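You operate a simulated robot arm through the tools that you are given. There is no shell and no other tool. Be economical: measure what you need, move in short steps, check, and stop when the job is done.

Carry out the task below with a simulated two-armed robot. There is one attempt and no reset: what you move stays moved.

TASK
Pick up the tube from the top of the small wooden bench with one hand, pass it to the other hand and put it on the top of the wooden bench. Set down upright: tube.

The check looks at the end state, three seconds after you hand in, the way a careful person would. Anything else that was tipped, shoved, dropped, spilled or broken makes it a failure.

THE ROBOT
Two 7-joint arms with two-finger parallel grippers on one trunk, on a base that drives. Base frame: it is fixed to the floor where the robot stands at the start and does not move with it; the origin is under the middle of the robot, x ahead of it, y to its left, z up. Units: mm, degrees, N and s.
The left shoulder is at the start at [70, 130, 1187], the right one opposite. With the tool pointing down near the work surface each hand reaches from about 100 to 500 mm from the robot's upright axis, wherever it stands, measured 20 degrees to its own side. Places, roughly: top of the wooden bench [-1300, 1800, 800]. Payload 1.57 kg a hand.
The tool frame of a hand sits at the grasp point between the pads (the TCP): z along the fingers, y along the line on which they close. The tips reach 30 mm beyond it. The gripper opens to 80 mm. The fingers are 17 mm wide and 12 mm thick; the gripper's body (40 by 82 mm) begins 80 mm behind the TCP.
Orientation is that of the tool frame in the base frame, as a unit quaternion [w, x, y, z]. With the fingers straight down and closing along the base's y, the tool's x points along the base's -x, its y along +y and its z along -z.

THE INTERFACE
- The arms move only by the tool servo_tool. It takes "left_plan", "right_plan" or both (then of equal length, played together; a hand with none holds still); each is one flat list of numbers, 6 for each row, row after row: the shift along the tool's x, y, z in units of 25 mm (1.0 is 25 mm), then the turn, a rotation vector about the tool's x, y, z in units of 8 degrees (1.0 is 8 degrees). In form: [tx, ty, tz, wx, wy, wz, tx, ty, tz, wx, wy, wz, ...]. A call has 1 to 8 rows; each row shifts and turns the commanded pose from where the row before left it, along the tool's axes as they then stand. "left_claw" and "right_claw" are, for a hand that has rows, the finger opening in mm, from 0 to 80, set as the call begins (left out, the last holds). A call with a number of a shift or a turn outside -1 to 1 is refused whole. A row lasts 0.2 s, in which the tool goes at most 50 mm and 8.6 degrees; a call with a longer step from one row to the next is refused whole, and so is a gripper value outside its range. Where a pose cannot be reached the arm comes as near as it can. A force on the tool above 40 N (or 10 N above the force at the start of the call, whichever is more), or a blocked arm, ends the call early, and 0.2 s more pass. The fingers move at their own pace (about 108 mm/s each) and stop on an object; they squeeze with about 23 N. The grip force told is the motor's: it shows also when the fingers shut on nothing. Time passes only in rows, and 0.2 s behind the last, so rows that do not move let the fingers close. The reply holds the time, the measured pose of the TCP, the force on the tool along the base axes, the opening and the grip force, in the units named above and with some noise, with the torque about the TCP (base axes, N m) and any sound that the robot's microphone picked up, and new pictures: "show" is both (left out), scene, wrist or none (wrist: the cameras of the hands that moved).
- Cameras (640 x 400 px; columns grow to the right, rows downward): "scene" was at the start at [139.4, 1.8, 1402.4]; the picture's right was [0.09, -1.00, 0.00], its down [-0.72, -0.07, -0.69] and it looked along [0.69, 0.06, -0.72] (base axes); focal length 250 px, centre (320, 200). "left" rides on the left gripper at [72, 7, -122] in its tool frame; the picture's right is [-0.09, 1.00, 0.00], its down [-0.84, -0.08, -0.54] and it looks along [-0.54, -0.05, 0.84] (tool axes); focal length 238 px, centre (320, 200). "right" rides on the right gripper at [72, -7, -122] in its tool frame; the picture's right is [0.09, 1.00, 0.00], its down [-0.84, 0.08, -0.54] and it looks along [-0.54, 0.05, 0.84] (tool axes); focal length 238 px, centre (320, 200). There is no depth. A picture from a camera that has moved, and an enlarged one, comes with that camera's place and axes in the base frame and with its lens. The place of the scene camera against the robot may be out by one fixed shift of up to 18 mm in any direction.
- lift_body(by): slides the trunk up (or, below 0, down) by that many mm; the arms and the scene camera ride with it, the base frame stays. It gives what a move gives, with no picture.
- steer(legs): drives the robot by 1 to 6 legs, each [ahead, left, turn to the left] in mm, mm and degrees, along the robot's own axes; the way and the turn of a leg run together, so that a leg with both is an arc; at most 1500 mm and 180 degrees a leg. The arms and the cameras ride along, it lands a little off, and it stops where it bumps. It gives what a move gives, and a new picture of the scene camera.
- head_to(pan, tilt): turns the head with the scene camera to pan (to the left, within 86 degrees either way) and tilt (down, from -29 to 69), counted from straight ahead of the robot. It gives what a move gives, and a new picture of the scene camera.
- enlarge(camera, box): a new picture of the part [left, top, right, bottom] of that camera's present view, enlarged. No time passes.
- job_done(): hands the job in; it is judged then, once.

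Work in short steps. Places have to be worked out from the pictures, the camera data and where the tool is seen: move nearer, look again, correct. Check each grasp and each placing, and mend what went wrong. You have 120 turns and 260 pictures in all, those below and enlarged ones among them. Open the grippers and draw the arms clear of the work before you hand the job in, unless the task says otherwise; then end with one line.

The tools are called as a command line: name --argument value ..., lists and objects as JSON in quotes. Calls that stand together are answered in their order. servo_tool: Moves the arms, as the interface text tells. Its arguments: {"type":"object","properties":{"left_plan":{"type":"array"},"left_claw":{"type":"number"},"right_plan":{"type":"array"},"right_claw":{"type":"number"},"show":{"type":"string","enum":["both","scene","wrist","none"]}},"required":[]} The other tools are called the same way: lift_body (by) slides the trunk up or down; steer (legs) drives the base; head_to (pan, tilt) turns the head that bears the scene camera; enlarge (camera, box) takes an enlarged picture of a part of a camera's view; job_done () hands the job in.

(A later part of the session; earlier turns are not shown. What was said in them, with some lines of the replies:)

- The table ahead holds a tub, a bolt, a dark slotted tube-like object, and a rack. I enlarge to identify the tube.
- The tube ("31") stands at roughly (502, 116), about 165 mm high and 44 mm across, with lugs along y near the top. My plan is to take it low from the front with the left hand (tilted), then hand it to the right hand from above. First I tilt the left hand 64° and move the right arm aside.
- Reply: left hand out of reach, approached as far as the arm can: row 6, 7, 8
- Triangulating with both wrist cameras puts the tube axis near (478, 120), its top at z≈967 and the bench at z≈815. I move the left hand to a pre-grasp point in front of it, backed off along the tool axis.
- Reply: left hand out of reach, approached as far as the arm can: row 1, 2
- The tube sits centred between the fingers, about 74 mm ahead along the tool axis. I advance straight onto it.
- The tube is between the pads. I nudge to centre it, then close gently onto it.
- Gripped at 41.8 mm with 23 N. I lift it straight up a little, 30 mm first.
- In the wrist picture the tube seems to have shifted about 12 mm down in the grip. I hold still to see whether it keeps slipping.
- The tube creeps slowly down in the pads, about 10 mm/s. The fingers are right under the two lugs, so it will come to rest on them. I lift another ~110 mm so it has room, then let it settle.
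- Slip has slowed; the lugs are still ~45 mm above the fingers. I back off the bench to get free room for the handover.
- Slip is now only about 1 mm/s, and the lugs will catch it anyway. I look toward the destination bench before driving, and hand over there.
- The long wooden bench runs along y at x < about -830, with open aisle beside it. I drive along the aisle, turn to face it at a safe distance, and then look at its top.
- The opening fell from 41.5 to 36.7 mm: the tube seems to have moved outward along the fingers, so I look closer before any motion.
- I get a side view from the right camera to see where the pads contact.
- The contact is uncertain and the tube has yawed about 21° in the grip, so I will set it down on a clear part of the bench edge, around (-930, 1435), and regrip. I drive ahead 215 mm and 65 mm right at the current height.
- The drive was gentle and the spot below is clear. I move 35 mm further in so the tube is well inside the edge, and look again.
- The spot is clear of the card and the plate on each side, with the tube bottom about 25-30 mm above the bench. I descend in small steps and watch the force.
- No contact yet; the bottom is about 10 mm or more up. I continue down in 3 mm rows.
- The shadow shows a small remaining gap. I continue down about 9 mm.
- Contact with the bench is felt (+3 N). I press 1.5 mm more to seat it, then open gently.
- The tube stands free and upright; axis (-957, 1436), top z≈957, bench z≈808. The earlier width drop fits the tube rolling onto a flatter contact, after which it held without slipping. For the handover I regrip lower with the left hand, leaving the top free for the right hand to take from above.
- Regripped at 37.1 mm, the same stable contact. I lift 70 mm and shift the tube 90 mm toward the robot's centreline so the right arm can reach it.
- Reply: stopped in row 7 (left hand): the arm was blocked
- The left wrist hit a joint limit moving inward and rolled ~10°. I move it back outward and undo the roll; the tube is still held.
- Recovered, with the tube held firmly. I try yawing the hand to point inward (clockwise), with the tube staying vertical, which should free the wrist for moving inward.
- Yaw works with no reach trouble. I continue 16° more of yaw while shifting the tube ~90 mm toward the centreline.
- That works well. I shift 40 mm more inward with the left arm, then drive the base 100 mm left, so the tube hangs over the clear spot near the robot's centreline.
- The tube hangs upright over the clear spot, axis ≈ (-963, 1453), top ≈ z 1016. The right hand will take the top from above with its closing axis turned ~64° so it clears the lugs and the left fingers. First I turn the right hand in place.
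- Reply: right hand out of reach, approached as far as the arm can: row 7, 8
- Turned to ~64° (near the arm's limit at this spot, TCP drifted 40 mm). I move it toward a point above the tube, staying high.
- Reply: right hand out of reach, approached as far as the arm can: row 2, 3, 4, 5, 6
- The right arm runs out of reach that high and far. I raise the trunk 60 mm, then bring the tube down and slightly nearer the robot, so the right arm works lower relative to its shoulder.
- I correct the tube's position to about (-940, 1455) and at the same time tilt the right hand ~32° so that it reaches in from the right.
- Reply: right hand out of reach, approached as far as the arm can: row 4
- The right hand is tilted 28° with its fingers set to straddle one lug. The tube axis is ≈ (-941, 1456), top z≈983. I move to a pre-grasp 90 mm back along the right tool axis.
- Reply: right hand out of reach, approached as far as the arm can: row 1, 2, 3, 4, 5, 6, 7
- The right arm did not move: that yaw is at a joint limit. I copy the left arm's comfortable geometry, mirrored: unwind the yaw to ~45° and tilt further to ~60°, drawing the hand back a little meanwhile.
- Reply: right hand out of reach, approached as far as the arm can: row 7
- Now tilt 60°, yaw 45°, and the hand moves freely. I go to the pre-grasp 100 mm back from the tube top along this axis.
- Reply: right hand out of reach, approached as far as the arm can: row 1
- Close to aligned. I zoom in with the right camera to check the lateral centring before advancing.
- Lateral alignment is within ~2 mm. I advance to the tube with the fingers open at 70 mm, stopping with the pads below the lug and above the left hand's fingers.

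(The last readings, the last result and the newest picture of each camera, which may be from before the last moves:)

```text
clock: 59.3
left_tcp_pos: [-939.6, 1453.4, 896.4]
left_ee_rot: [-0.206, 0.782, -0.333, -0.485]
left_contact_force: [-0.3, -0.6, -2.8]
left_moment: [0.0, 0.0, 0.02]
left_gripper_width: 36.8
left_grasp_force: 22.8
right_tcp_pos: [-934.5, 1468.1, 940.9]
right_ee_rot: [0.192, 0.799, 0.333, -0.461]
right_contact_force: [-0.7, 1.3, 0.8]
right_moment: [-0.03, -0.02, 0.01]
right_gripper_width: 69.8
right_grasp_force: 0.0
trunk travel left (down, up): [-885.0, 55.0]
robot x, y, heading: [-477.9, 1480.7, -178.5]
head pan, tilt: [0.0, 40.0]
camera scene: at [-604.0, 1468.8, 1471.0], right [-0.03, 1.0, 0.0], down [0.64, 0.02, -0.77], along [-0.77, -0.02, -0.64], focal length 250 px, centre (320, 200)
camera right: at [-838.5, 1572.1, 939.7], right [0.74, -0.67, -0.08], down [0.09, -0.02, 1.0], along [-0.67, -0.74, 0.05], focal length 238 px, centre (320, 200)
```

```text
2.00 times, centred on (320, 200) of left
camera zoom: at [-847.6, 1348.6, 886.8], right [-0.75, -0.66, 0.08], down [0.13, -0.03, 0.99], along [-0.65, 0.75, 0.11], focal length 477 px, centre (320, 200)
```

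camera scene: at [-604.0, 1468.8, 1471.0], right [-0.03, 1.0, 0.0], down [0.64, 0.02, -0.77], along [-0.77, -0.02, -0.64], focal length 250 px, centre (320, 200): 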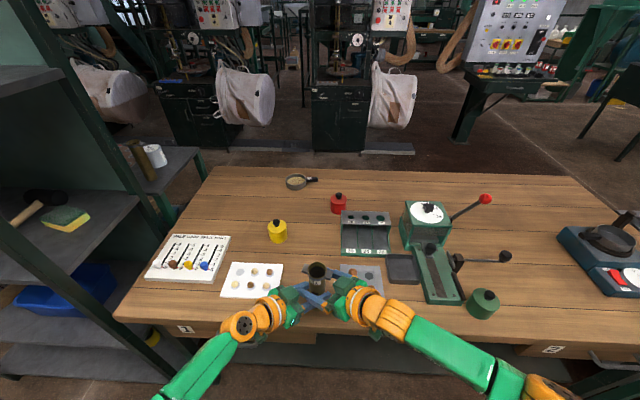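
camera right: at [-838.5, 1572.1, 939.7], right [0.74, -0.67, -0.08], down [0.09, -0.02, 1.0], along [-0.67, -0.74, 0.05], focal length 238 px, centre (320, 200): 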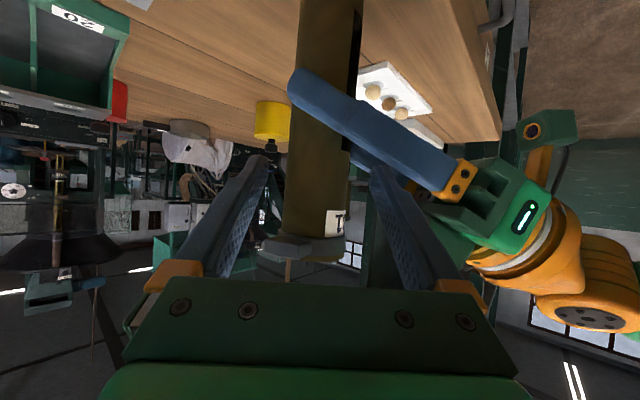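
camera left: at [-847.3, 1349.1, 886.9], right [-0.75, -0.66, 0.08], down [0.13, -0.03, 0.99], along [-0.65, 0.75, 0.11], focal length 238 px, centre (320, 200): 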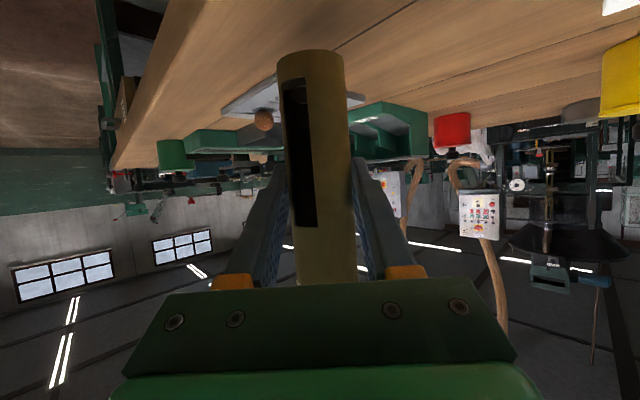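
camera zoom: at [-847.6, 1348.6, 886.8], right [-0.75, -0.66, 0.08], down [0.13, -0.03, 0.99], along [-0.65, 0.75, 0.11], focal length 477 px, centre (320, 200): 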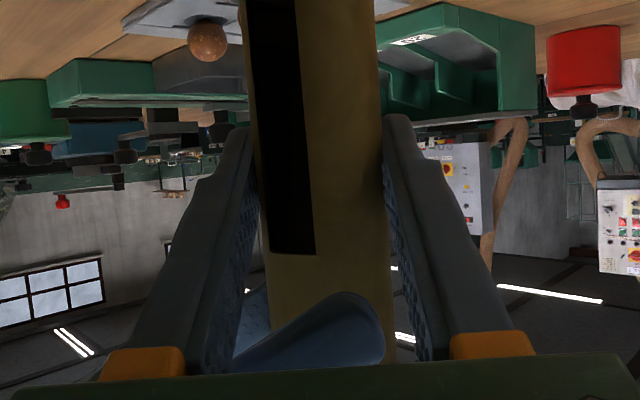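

Both hands are well placed without touching each other. I close the right gripper on the tube.

servo_tool --right_plan '[0, 0, 0, 0, 0, 0, 0, 0, 0, 0, 0, 0, 0, 0, 0, 0, 0, 0, 0, 0, 0, 0, 0, 0]' --right_claw 10 --show "both"

enlarge --camera "scene" --box '[260, 240, 400, 340]'

```text
clock: 60.3
left_tcp_pos: [-939.1, 1455.5, 897.6]
left_ee_rot: [-0.206, 0.782, -0.334, -0.484]
left_contact_force: [11.6, -7.6, -1.0]
left_moment: [-0.15, 0.18, -0.03]
left_gripper_width: 37.0
left_grasp_force: 22.8
right_tcp_pos: [-935.3, 1467.6, 941.0]
right_ee_rot: [0.191, 0.799, 0.333, -0.462]
right_contact_force: [-10.2, 7.3, -0.3]
right_moment: [0.45, 0.36, -0.15]
right_gripper_width: 42.1
right_grasp_force: 23.2
trunk travel left (down, up): [-885.0, 55.0]
robot x, y, heading: [-474.3, 1478.7, -178.6]
head pan, tilt: [0.0, 40.0]
camera scene: at [-603.2, 1469.6, 1471.1], right [-0.03, 1.0, 0.0], down [0.64, 0.02, -0.77], along [-0.77, -0.02, -0.64], focal length 250 px, centre (320, 200)
camera right: at [-838.3, 1573.2, 940.0], right [0.74, -0.67, -0.08], down [0.09, -0.02, 1.0], along [-0.67, -0.74, 0.05], focal length 238 px, centre (320, 200)
```

scene: 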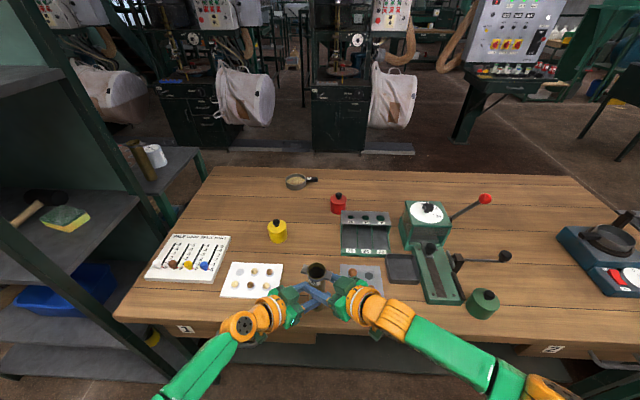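
right: 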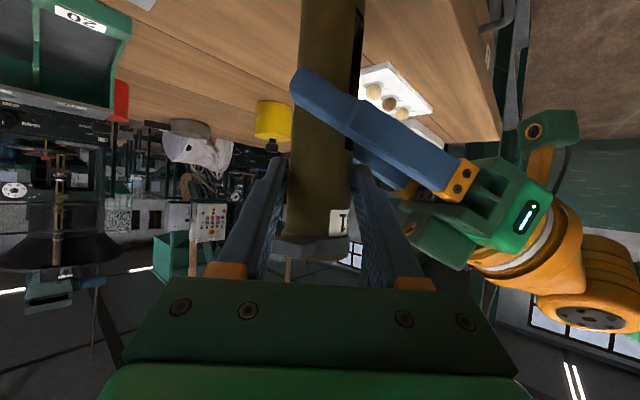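

```text
4.00 times, centred on (330, 290) of scene
camera zoom: at [-603.2, 1469.6, 1471.1], right [-0.03, 1.0, 0.0], down [0.64, 0.02, -0.77], along [-0.77, -0.02, -0.64], focal length 999 px, centre (280, -160)
```

zoom: 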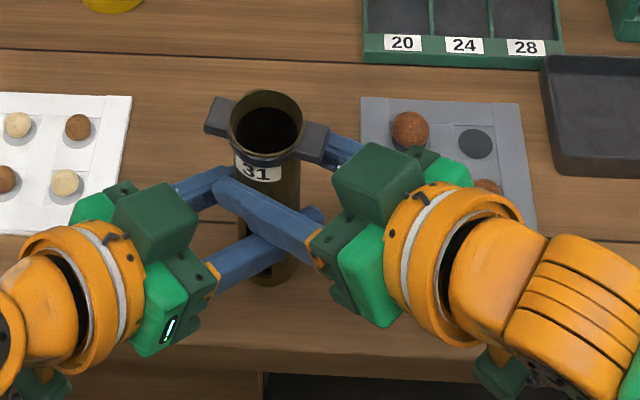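

The right hand grips at 42.1 mm with 23 N; there is ~12 N of sideways strain between the hands. I relieve it by 1.5 mm and lower the trunk 14 mm so the tube hangs just above the bench when the left lets go.

servo_tool --right_plan '[0, -0.06, 0, 0, 0, 0, 0, 0, 0, 0, 0, 0]' --show "none"

lift_body --by -14

enlarge --camera "left" --box '[200, 20, 440, 170]'

```text
clock: 60.9
left_tcp_pos: [-940.3, 1453.1, 897.7]
left_ee_rot: [-0.206, 0.782, -0.333, -0.485]
left_contact_force: [-5.4, -2.7, -10.7]
left_moment: [-0.46, -0.29, -0.02]
left_gripper_width: 36.9
left_grasp_force: 23.5
right_tcp_pos: [-934.0, 1468.8, 941.2]
right_ee_rot: [0.192, 0.799, 0.333, -0.462]
right_contact_force: [6.5, 3.0, 8.6]
right_moment: [0.48, 0.03, 0.06]
right_gripper_width: 41.9
right_grasp_force: 22.9
trunk travel left (down, up): [-885.0, 55.0]
robot x, y, heading: [-475.2, 1479.6, -178.6]
head pan, tilt: [0.0, 40.0]
```

```text
clock: 61.5
left_tcp_pos: [-939.1, 1455.1, 884.4]
left_ee_rot: [-0.206, 0.782, -0.333, -0.485]
left_contact_force: [-10.4, -3.7, -12.3]
left_moment: [0.27, 0.03, 0.0]
left_gripper_width: 37.1
left_grasp_force: 23.1
right_tcp_pos: [-935.7, 1469.1, 927.3]
right_ee_rot: [0.193, 0.799, 0.332, -0.463]
right_contact_force: [9.9, 2.3, 9.9]
right_moment: [-0.35, -0.42, 0.13]
right_gripper_width: 41.9
right_grasp_force: 23.2
trunk travel left (down, up): [-871.0, 69.0]
robot x, y, heading: [-479.1, 1475.8, -178.7]
head pan, tilt: [0.0, 40.0]
```

```text
2.67 times, centred on (320, 95) of left
camera zoom: at [-847.4, 1349.0, 873.0], right [-0.75, -0.66, 0.08], down [0.14, -0.03, 0.99], along [-0.65, 0.75, 0.11], focal length 636 px, centre (320, 480)
```

zoom: 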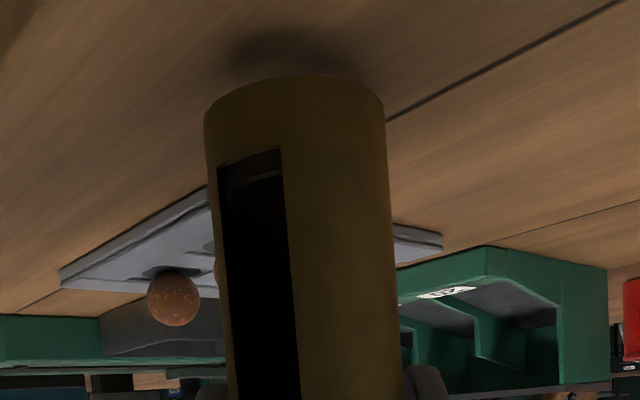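

The tube is ~10 mm above the bench and held by both hands. I open the left hand now.

servo_tool --left_plan '[0, 0, 0, 0, 0, 0, 0, 0, 0, 0, 0, 0]' --left_claw 64 --show "both"

enlarge --camera "scene" --box '[260, 240, 400, 340]'

```text
clock: 62.1
left_tcp_pos: [-939.4, 1455.4, 884.1]
left_ee_rot: [-0.206, 0.781, -0.333, -0.486]
left_contact_force: [-0.1, -0.2, 0.6]
left_moment: [-0.02, 0.0, -0.04]
left_gripper_width: 63.9
left_grasp_force: 0.1
right_tcp_pos: [-935.1, 1470.0, 926.9]
right_ee_rot: [0.191, 0.8, 0.333, -0.462]
right_contact_force: [1.3, -0.7, 0.4]
right_moment: [-0.16, -0.15, 0.1]
right_gripper_width: 41.8
right_grasp_force: 22.6
trunk travel left (down, up): [-871.0, 69.0]
robot x, y, heading: [-474.4, 1477.0, -178.7]
head pan, tilt: [0.0, 40.0]
camera scene: at [-603.3, 1469.4, 1457.1], right [-0.03, 1.0, 0.0], down [0.64, 0.02, -0.77], along [-0.77, -0.02, -0.64], focal length 250 px, centre (320, 200)
camera left: at [-847.2, 1349.1, 873.1], right [-0.75, -0.66, 0.08], down [0.14, -0.03, 0.99], along [-0.65, 0.75, 0.11], focal length 238 px, centre (320, 200)
```

scene: 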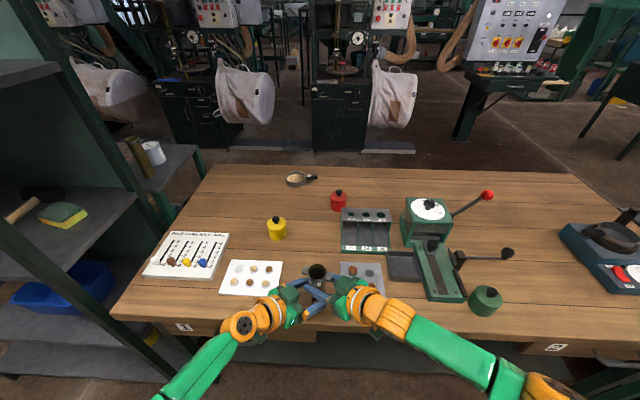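
left: 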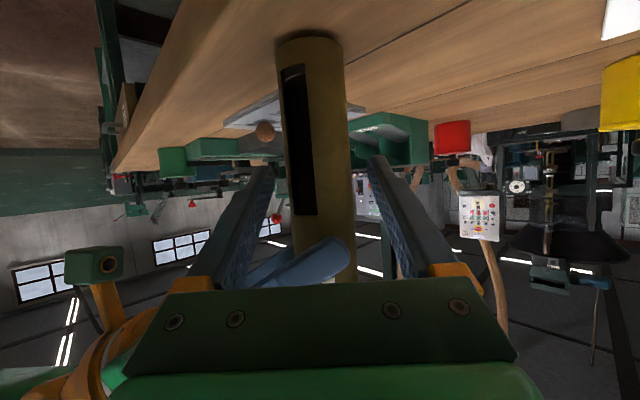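

```text
4.00 times, centred on (330, 290) of scene
camera zoom: at [-603.3, 1469.4, 1457.1], right [-0.03, 1.0, 0.0], down [0.64, 0.02, -0.77], along [-0.77, -0.02, -0.64], focal length 999 px, centre (280, -160)
```

zoom: 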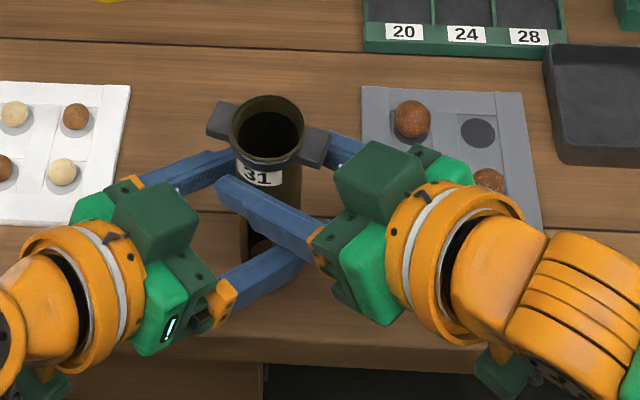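

The left hand is free of the tube. I withdraw it straight back along its own axis, and check that the tube stays put.

servo_tool --left_plan '[0, 0, -0.6, 0, 0, 0, 0, 0, -0.8, 0, 0, 0, 0, 0, -1, 0, 0, 0, 0, 0, -1, 0, 0, 0, 0, 0, -1, 0, 0, 0]' --show "both"

enlarge --camera "right" --box '[220, 0, 460, 250]'

```text
clock: 63.3
left_tcp_pos: [-869.2, 1381.4, 931.6]
left_ee_rot: [-0.206, 0.782, -0.335, -0.484]
left_contact_force: [0.5, 0.0, 0.4]
left_moment: [0.03, 0.01, -0.03]
left_gripper_width: 64.2
left_grasp_force: 0.1
right_tcp_pos: [-935.0, 1469.4, 927.5]
right_ee_rot: [0.192, 0.799, 0.333, -0.462]
right_contact_force: [0.5, 0.0, -0.6]
right_moment: [0.04, -0.05, 0.0]
right_gripper_width: 41.3
right_grasp_force: 23.4
trunk travel left (down, up): [-871.0, 69.0]
robot x, y, heading: [-476.5, 1482.3, -178.7]
head pan, tilt: [0.0, 40.0]
camera scene: at [-602.2, 1468.6, 1457.2], right [-0.03, 1.0, 0.0], down [0.64, 0.02, -0.77], along [-0.77, -0.02, -0.64], focal length 250 px, centre (320, 200)
camera left: at [-777.0, 1276.2, 920.9], right [-0.75, -0.66, 0.08], down [0.14, -0.03, 0.99], along [-0.65, 0.75, 0.11], focal length 238 px, centre (320, 200)
```

scene: 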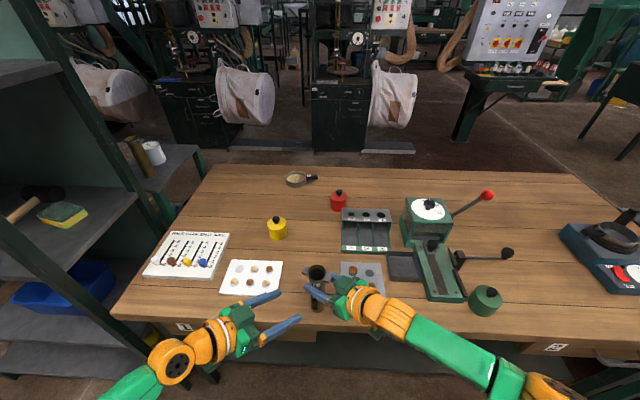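
left: 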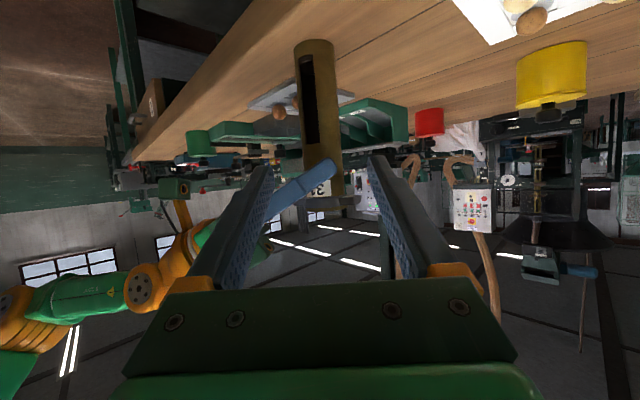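

```text
1.60 times, centred on (340, 125) of right
camera zoom: at [-838.8, 1573.4, 926.0], right [0.74, -0.67, -0.08], down [0.09, -0.02, 1.0], along [-0.67, -0.74, 0.05], focal length 381 px, centre (288, 320)
```

zoom: 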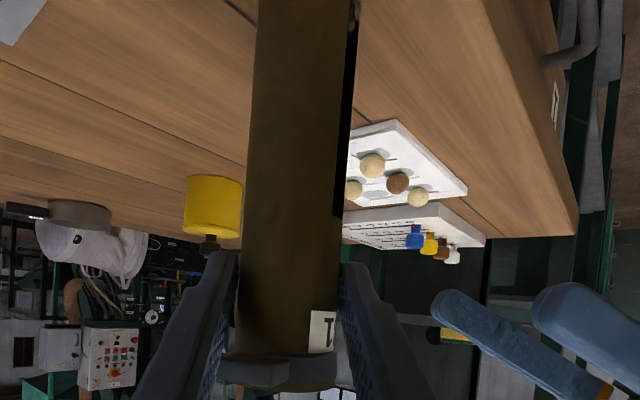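

The right hand reads ~0 N load, so the tube seems to be resting on the bench. I check the base contact in close-up.

enlarge --camera "left" --box '[240, 10, 400, 210]'

enlarge --camera "scene" --box '[260, 240, 400, 340]'

```text
2.00 times, centred on (320, 110) of left
camera zoom: at [-777.0, 1276.2, 920.9], right [-0.75, -0.66, 0.08], down [0.14, -0.03, 0.99], along [-0.65, 0.75, 0.11], focal length 477 px, centre (320, 380)
```

zoom: 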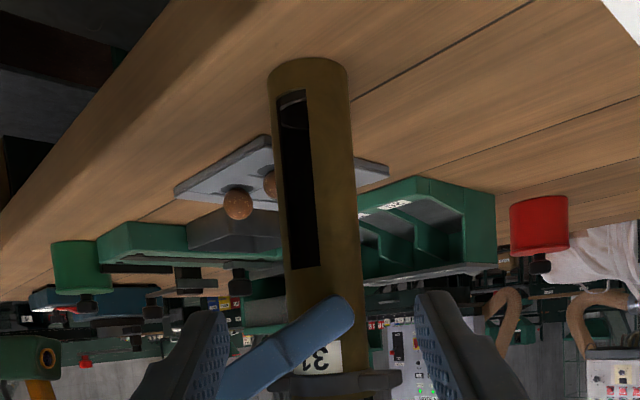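

```text
4.00 times, centred on (330, 290) of scene
camera zoom: at [-602.2, 1468.6, 1457.2], right [-0.03, 1.0, 0.0], down [0.64, 0.02, -0.77], along [-0.77, -0.02, -0.64], focal length 999 px, centre (280, -160)
```

zoom: 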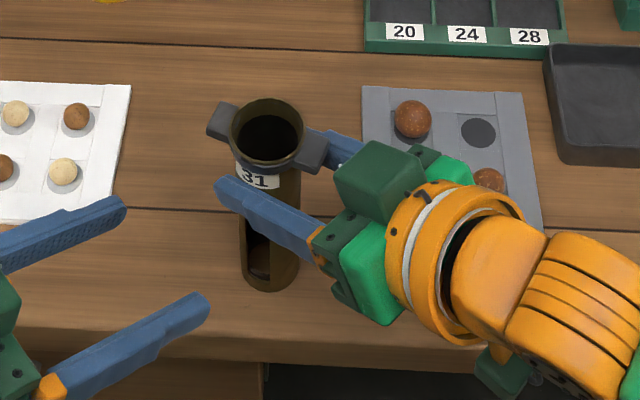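

The base is down on the bench. I open the right hand slightly, then fully, so the tube stands on its own.

servo_tool --right_plan '[0, 0, 0, 0, 0, 0, 0, 0, 0, 0, 0, 0]' --right_claw 47 --show "none"

servo_tool --right_plan '[0, 0, 0, 0, 0, 0, 0, 0, 0, 0, 0, 0]' --right_claw 72 --show "both"

enlarge --camera "left" --box '[240, 10, 400, 210]'

```text
clock: 63.9
left_tcp_pos: [-870.8, 1382.6, 932.1]
left_ee_rot: [-0.207, 0.782, -0.335, -0.484]
left_contact_force: [-1.2, 0.6, 0.7]
left_moment: [0.0, -0.06, 0.03]
left_gripper_width: 64.0
left_grasp_force: 0.1
right_tcp_pos: [-935.3, 1469.0, 926.2]
right_ee_rot: [0.191, 0.799, 0.333, -0.463]
right_contact_force: [-0.8, -0.8, 0.2]
right_moment: [0.04, 0.02, 0.03]
right_gripper_width: 47.0
right_grasp_force: 0.1
trunk travel left (down, up): [-871.0, 69.0]
robot x, y, heading: [-474.5, 1479.4, -178.6]
head pan, tilt: [0.0, 40.0]
```

```text
clock: 64.5
left_tcp_pos: [-870.1, 1383.4, 930.8]
left_ee_rot: [-0.206, 0.782, -0.334, -0.485]
left_contact_force: [0.1, 0.2, 0.2]
left_moment: [0.0, -0.01, 0.0]
left_gripper_width: 64.1
left_grasp_force: 0.0
right_tcp_pos: [-934.8, 1470.4, 927.7]
right_ee_rot: [0.191, 0.8, 0.332, -0.462]
right_contact_force: [0.0, 0.0, -0.1]
right_moment: [0.02, -0.01, 0.01]
right_gripper_width: 72.0
right_grasp_force: 0.0
trunk travel left (down, up): [-871.0, 69.0]
robot x, y, heading: [-478.7, 1479.6, -178.8]
head pan, tilt: [0.0, 40.0]
camera scene: at [-602.5, 1469.5, 1457.2], right [-0.03, 1.0, 0.0], down [0.64, 0.02, -0.77], along [-0.77, -0.02, -0.64], focal length 250 px, centre (320, 200)
camera right: at [-839.0, 1573.9, 925.8], right [0.74, -0.67, -0.08], down [0.09, -0.02, 1.0], along [-0.67, -0.74, 0.05], focal length 238 px, centre (320, 200)
```

scene: 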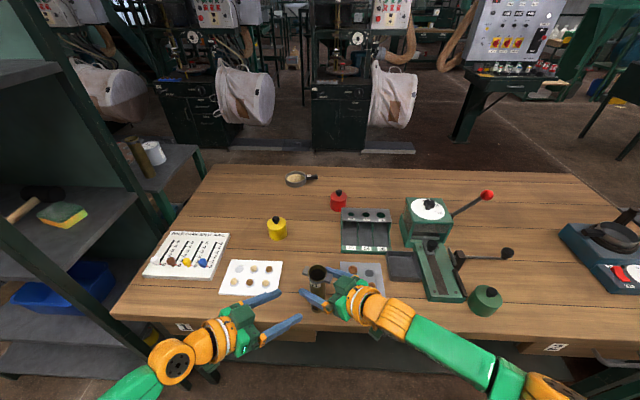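
right: 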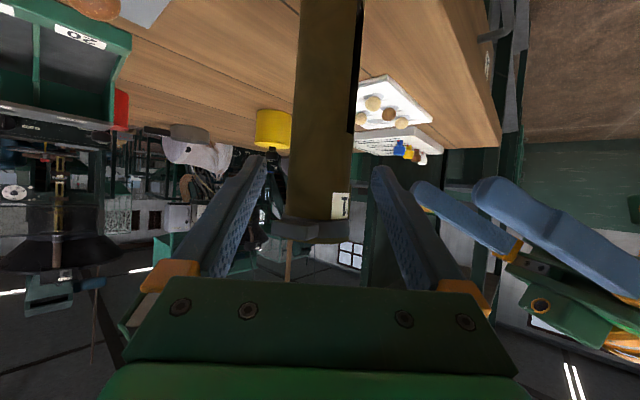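

```text
2.00 times, centred on (320, 110) of left
camera zoom: at [-777.5, 1276.8, 920.9], right [-0.75, -0.66, 0.08], down [0.14, -0.03, 0.99], along [-0.65, 0.75, 0.11], focal length 477 px, centre (320, 380)
```

zoom: 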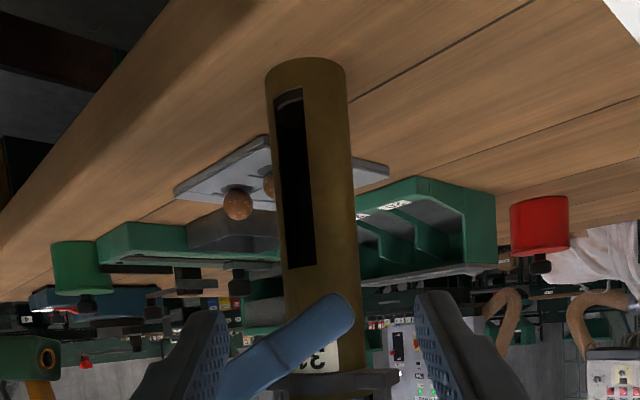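

The tube stands on its own. I withdraw the right hand straight back along its axis (the lug is between its fingers), in step with the left hand backing further off.

servo_tool --right_plan '[0, 0, -0.5, 0, 0, 0, 0, 0, -0.8, 0, 0, 0, 0, 0, -1, 0, 0, 0, 0, 0, -1, 0, 0, 0, 0, 0, -1, 0, 0, 0]' --left_plan '[0, 0, 0, 0, 0, 0, 0, 0, -0.4, 0, 0, 0, 0, 0, -0.4, 0, 0, 0, 0, 0, -0.4, 0, 0, 0, 0, 0, -0.4, 0, 0, 0]' --show "both"

enlarge --camera "scene" --box '[260, 240, 400, 340]'

```text
clock: 65.7
left_tcp_pos: [-845.3, 1358.3, 949.9]
left_ee_rot: [-0.205, 0.782, -0.333, -0.485]
left_contact_force: [0.3, 0.2, -0.4]
left_moment: [0.02, -0.04, -0.02]
left_gripper_width: 64.3
left_grasp_force: 0.0
right_tcp_pos: [-870.4, 1536.9, 981.8]
right_ee_rot: [0.191, 0.799, 0.332, -0.463]
right_contact_force: [0.6, 0.4, -0.3]
right_moment: [-0.02, 0.04, -0.01]
right_gripper_width: 71.9
right_grasp_force: 0.2
trunk travel left (down, up): [-871.0, 69.0]
robot x, y, heading: [-476.4, 1483.0, -178.7]
head pan, tilt: [0.0, 40.0]
camera scene: at [-601.1, 1470.0, 1457.3], right [-0.03, 1.0, 0.0], down [0.64, 0.02, -0.77], along [-0.77, -0.02, -0.64], focal length 250 px, centre (320, 200)
camera right: at [-773.2, 1640.6, 980.7], right [0.74, -0.67, -0.08], down [0.09, -0.02, 1.0], along [-0.67, -0.74, 0.05], focal length 238 px, centre (320, 200)
camera left: at [-752.3, 1251.9, 939.2], right [-0.75, -0.66, 0.08], down [0.14, -0.03, 0.99], along [-0.65, 0.75, 0.11], focal length 238 px, centre (320, 200)
```

scene: 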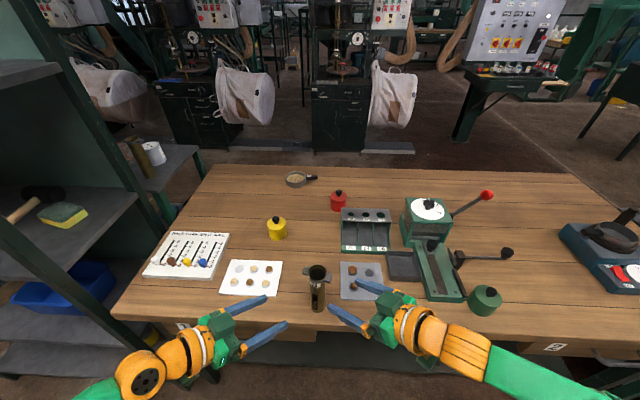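
right: 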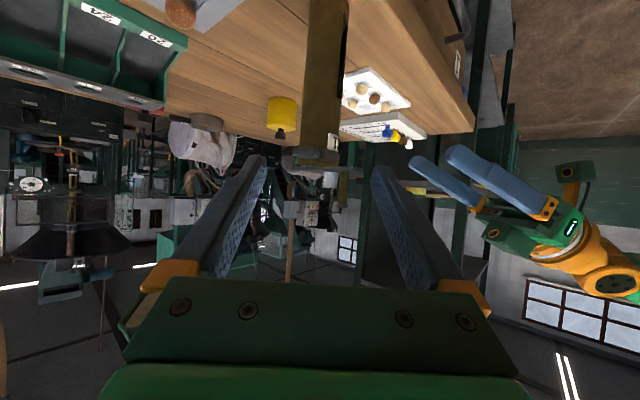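
left: 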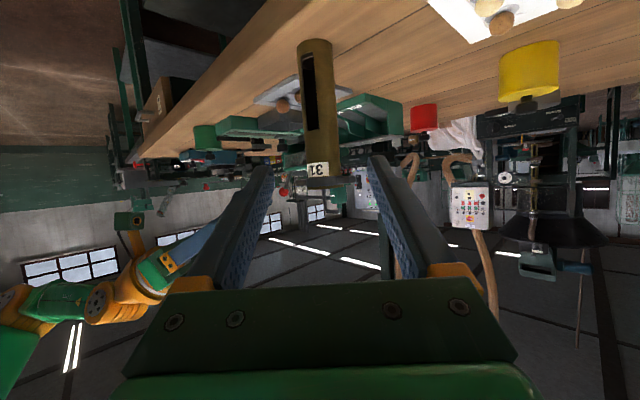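

```text
4.00 times, centred on (330, 290) of scene
camera zoom: at [-601.1, 1470.0, 1457.3], right [-0.03, 1.0, 0.0], down [0.64, 0.02, -0.77], along [-0.77, -0.02, -0.64], focal length 999 px, centre (280, -160)
```

zoom: 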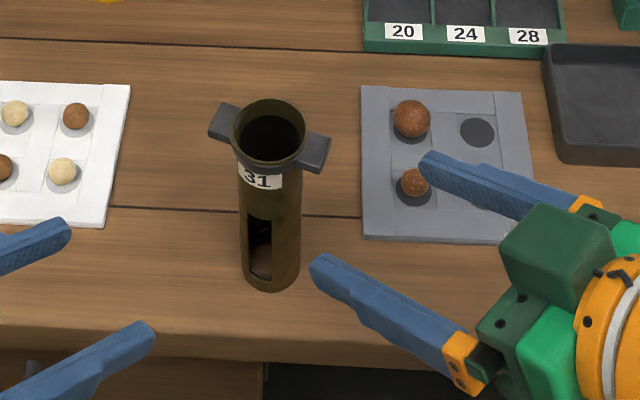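

The tube stands upright, well inside the bench edge, and nothing else is disturbed. I back the robot off 200 mm to clear the work.

steer --legs '[[-200, 0, 0]]'

```text
clock: 67.3
left_tcp_pos: [-649.5, 1361.3, 948.5]
left_ee_rot: [-0.205, 0.783, -0.332, -0.485]
left_contact_force: [-0.4, -0.1, 0.3]
left_moment: [0.01, 0.01, -0.03]
left_gripper_width: 63.9
left_grasp_force: 0.0
right_tcp_pos: [-674.4, 1538.3, 981.8]
right_ee_rot: [0.192, 0.8, 0.333, -0.461]
right_contact_force: [0.1, 0.8, -0.2]
right_moment: [-0.01, 0.0, -0.01]
right_gripper_width: 71.8
right_grasp_force: 0.0
trunk travel left (down, up): [-871.0, 69.0]
robot x, y, heading: [-280.0, 1480.3, -178.2]
head pan, tilt: [0.0, 40.0]
camera scene: at [-407.5, 1474.3, 1456.8], right [-0.03, 1.0, 0.0], down [0.64, 0.02, -0.76], along [-0.76, -0.02, -0.64], focal length 250 px, centre (320, 200)
```

scene: 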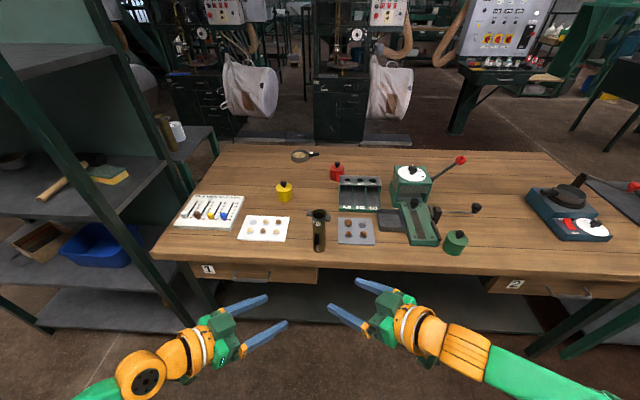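

The tube stands upright on the bench, both grippers are open, and the arms are clear, so I hand in.

job_done

```text
The job is handed in.
```

The tube was taken from the small bench with the left hand, passed to the right hand, and now stands upright on the wooden bench. On the way I set it down once on that bench to regrip it with the left hand, and nothing else looked disturbed in the last picture.
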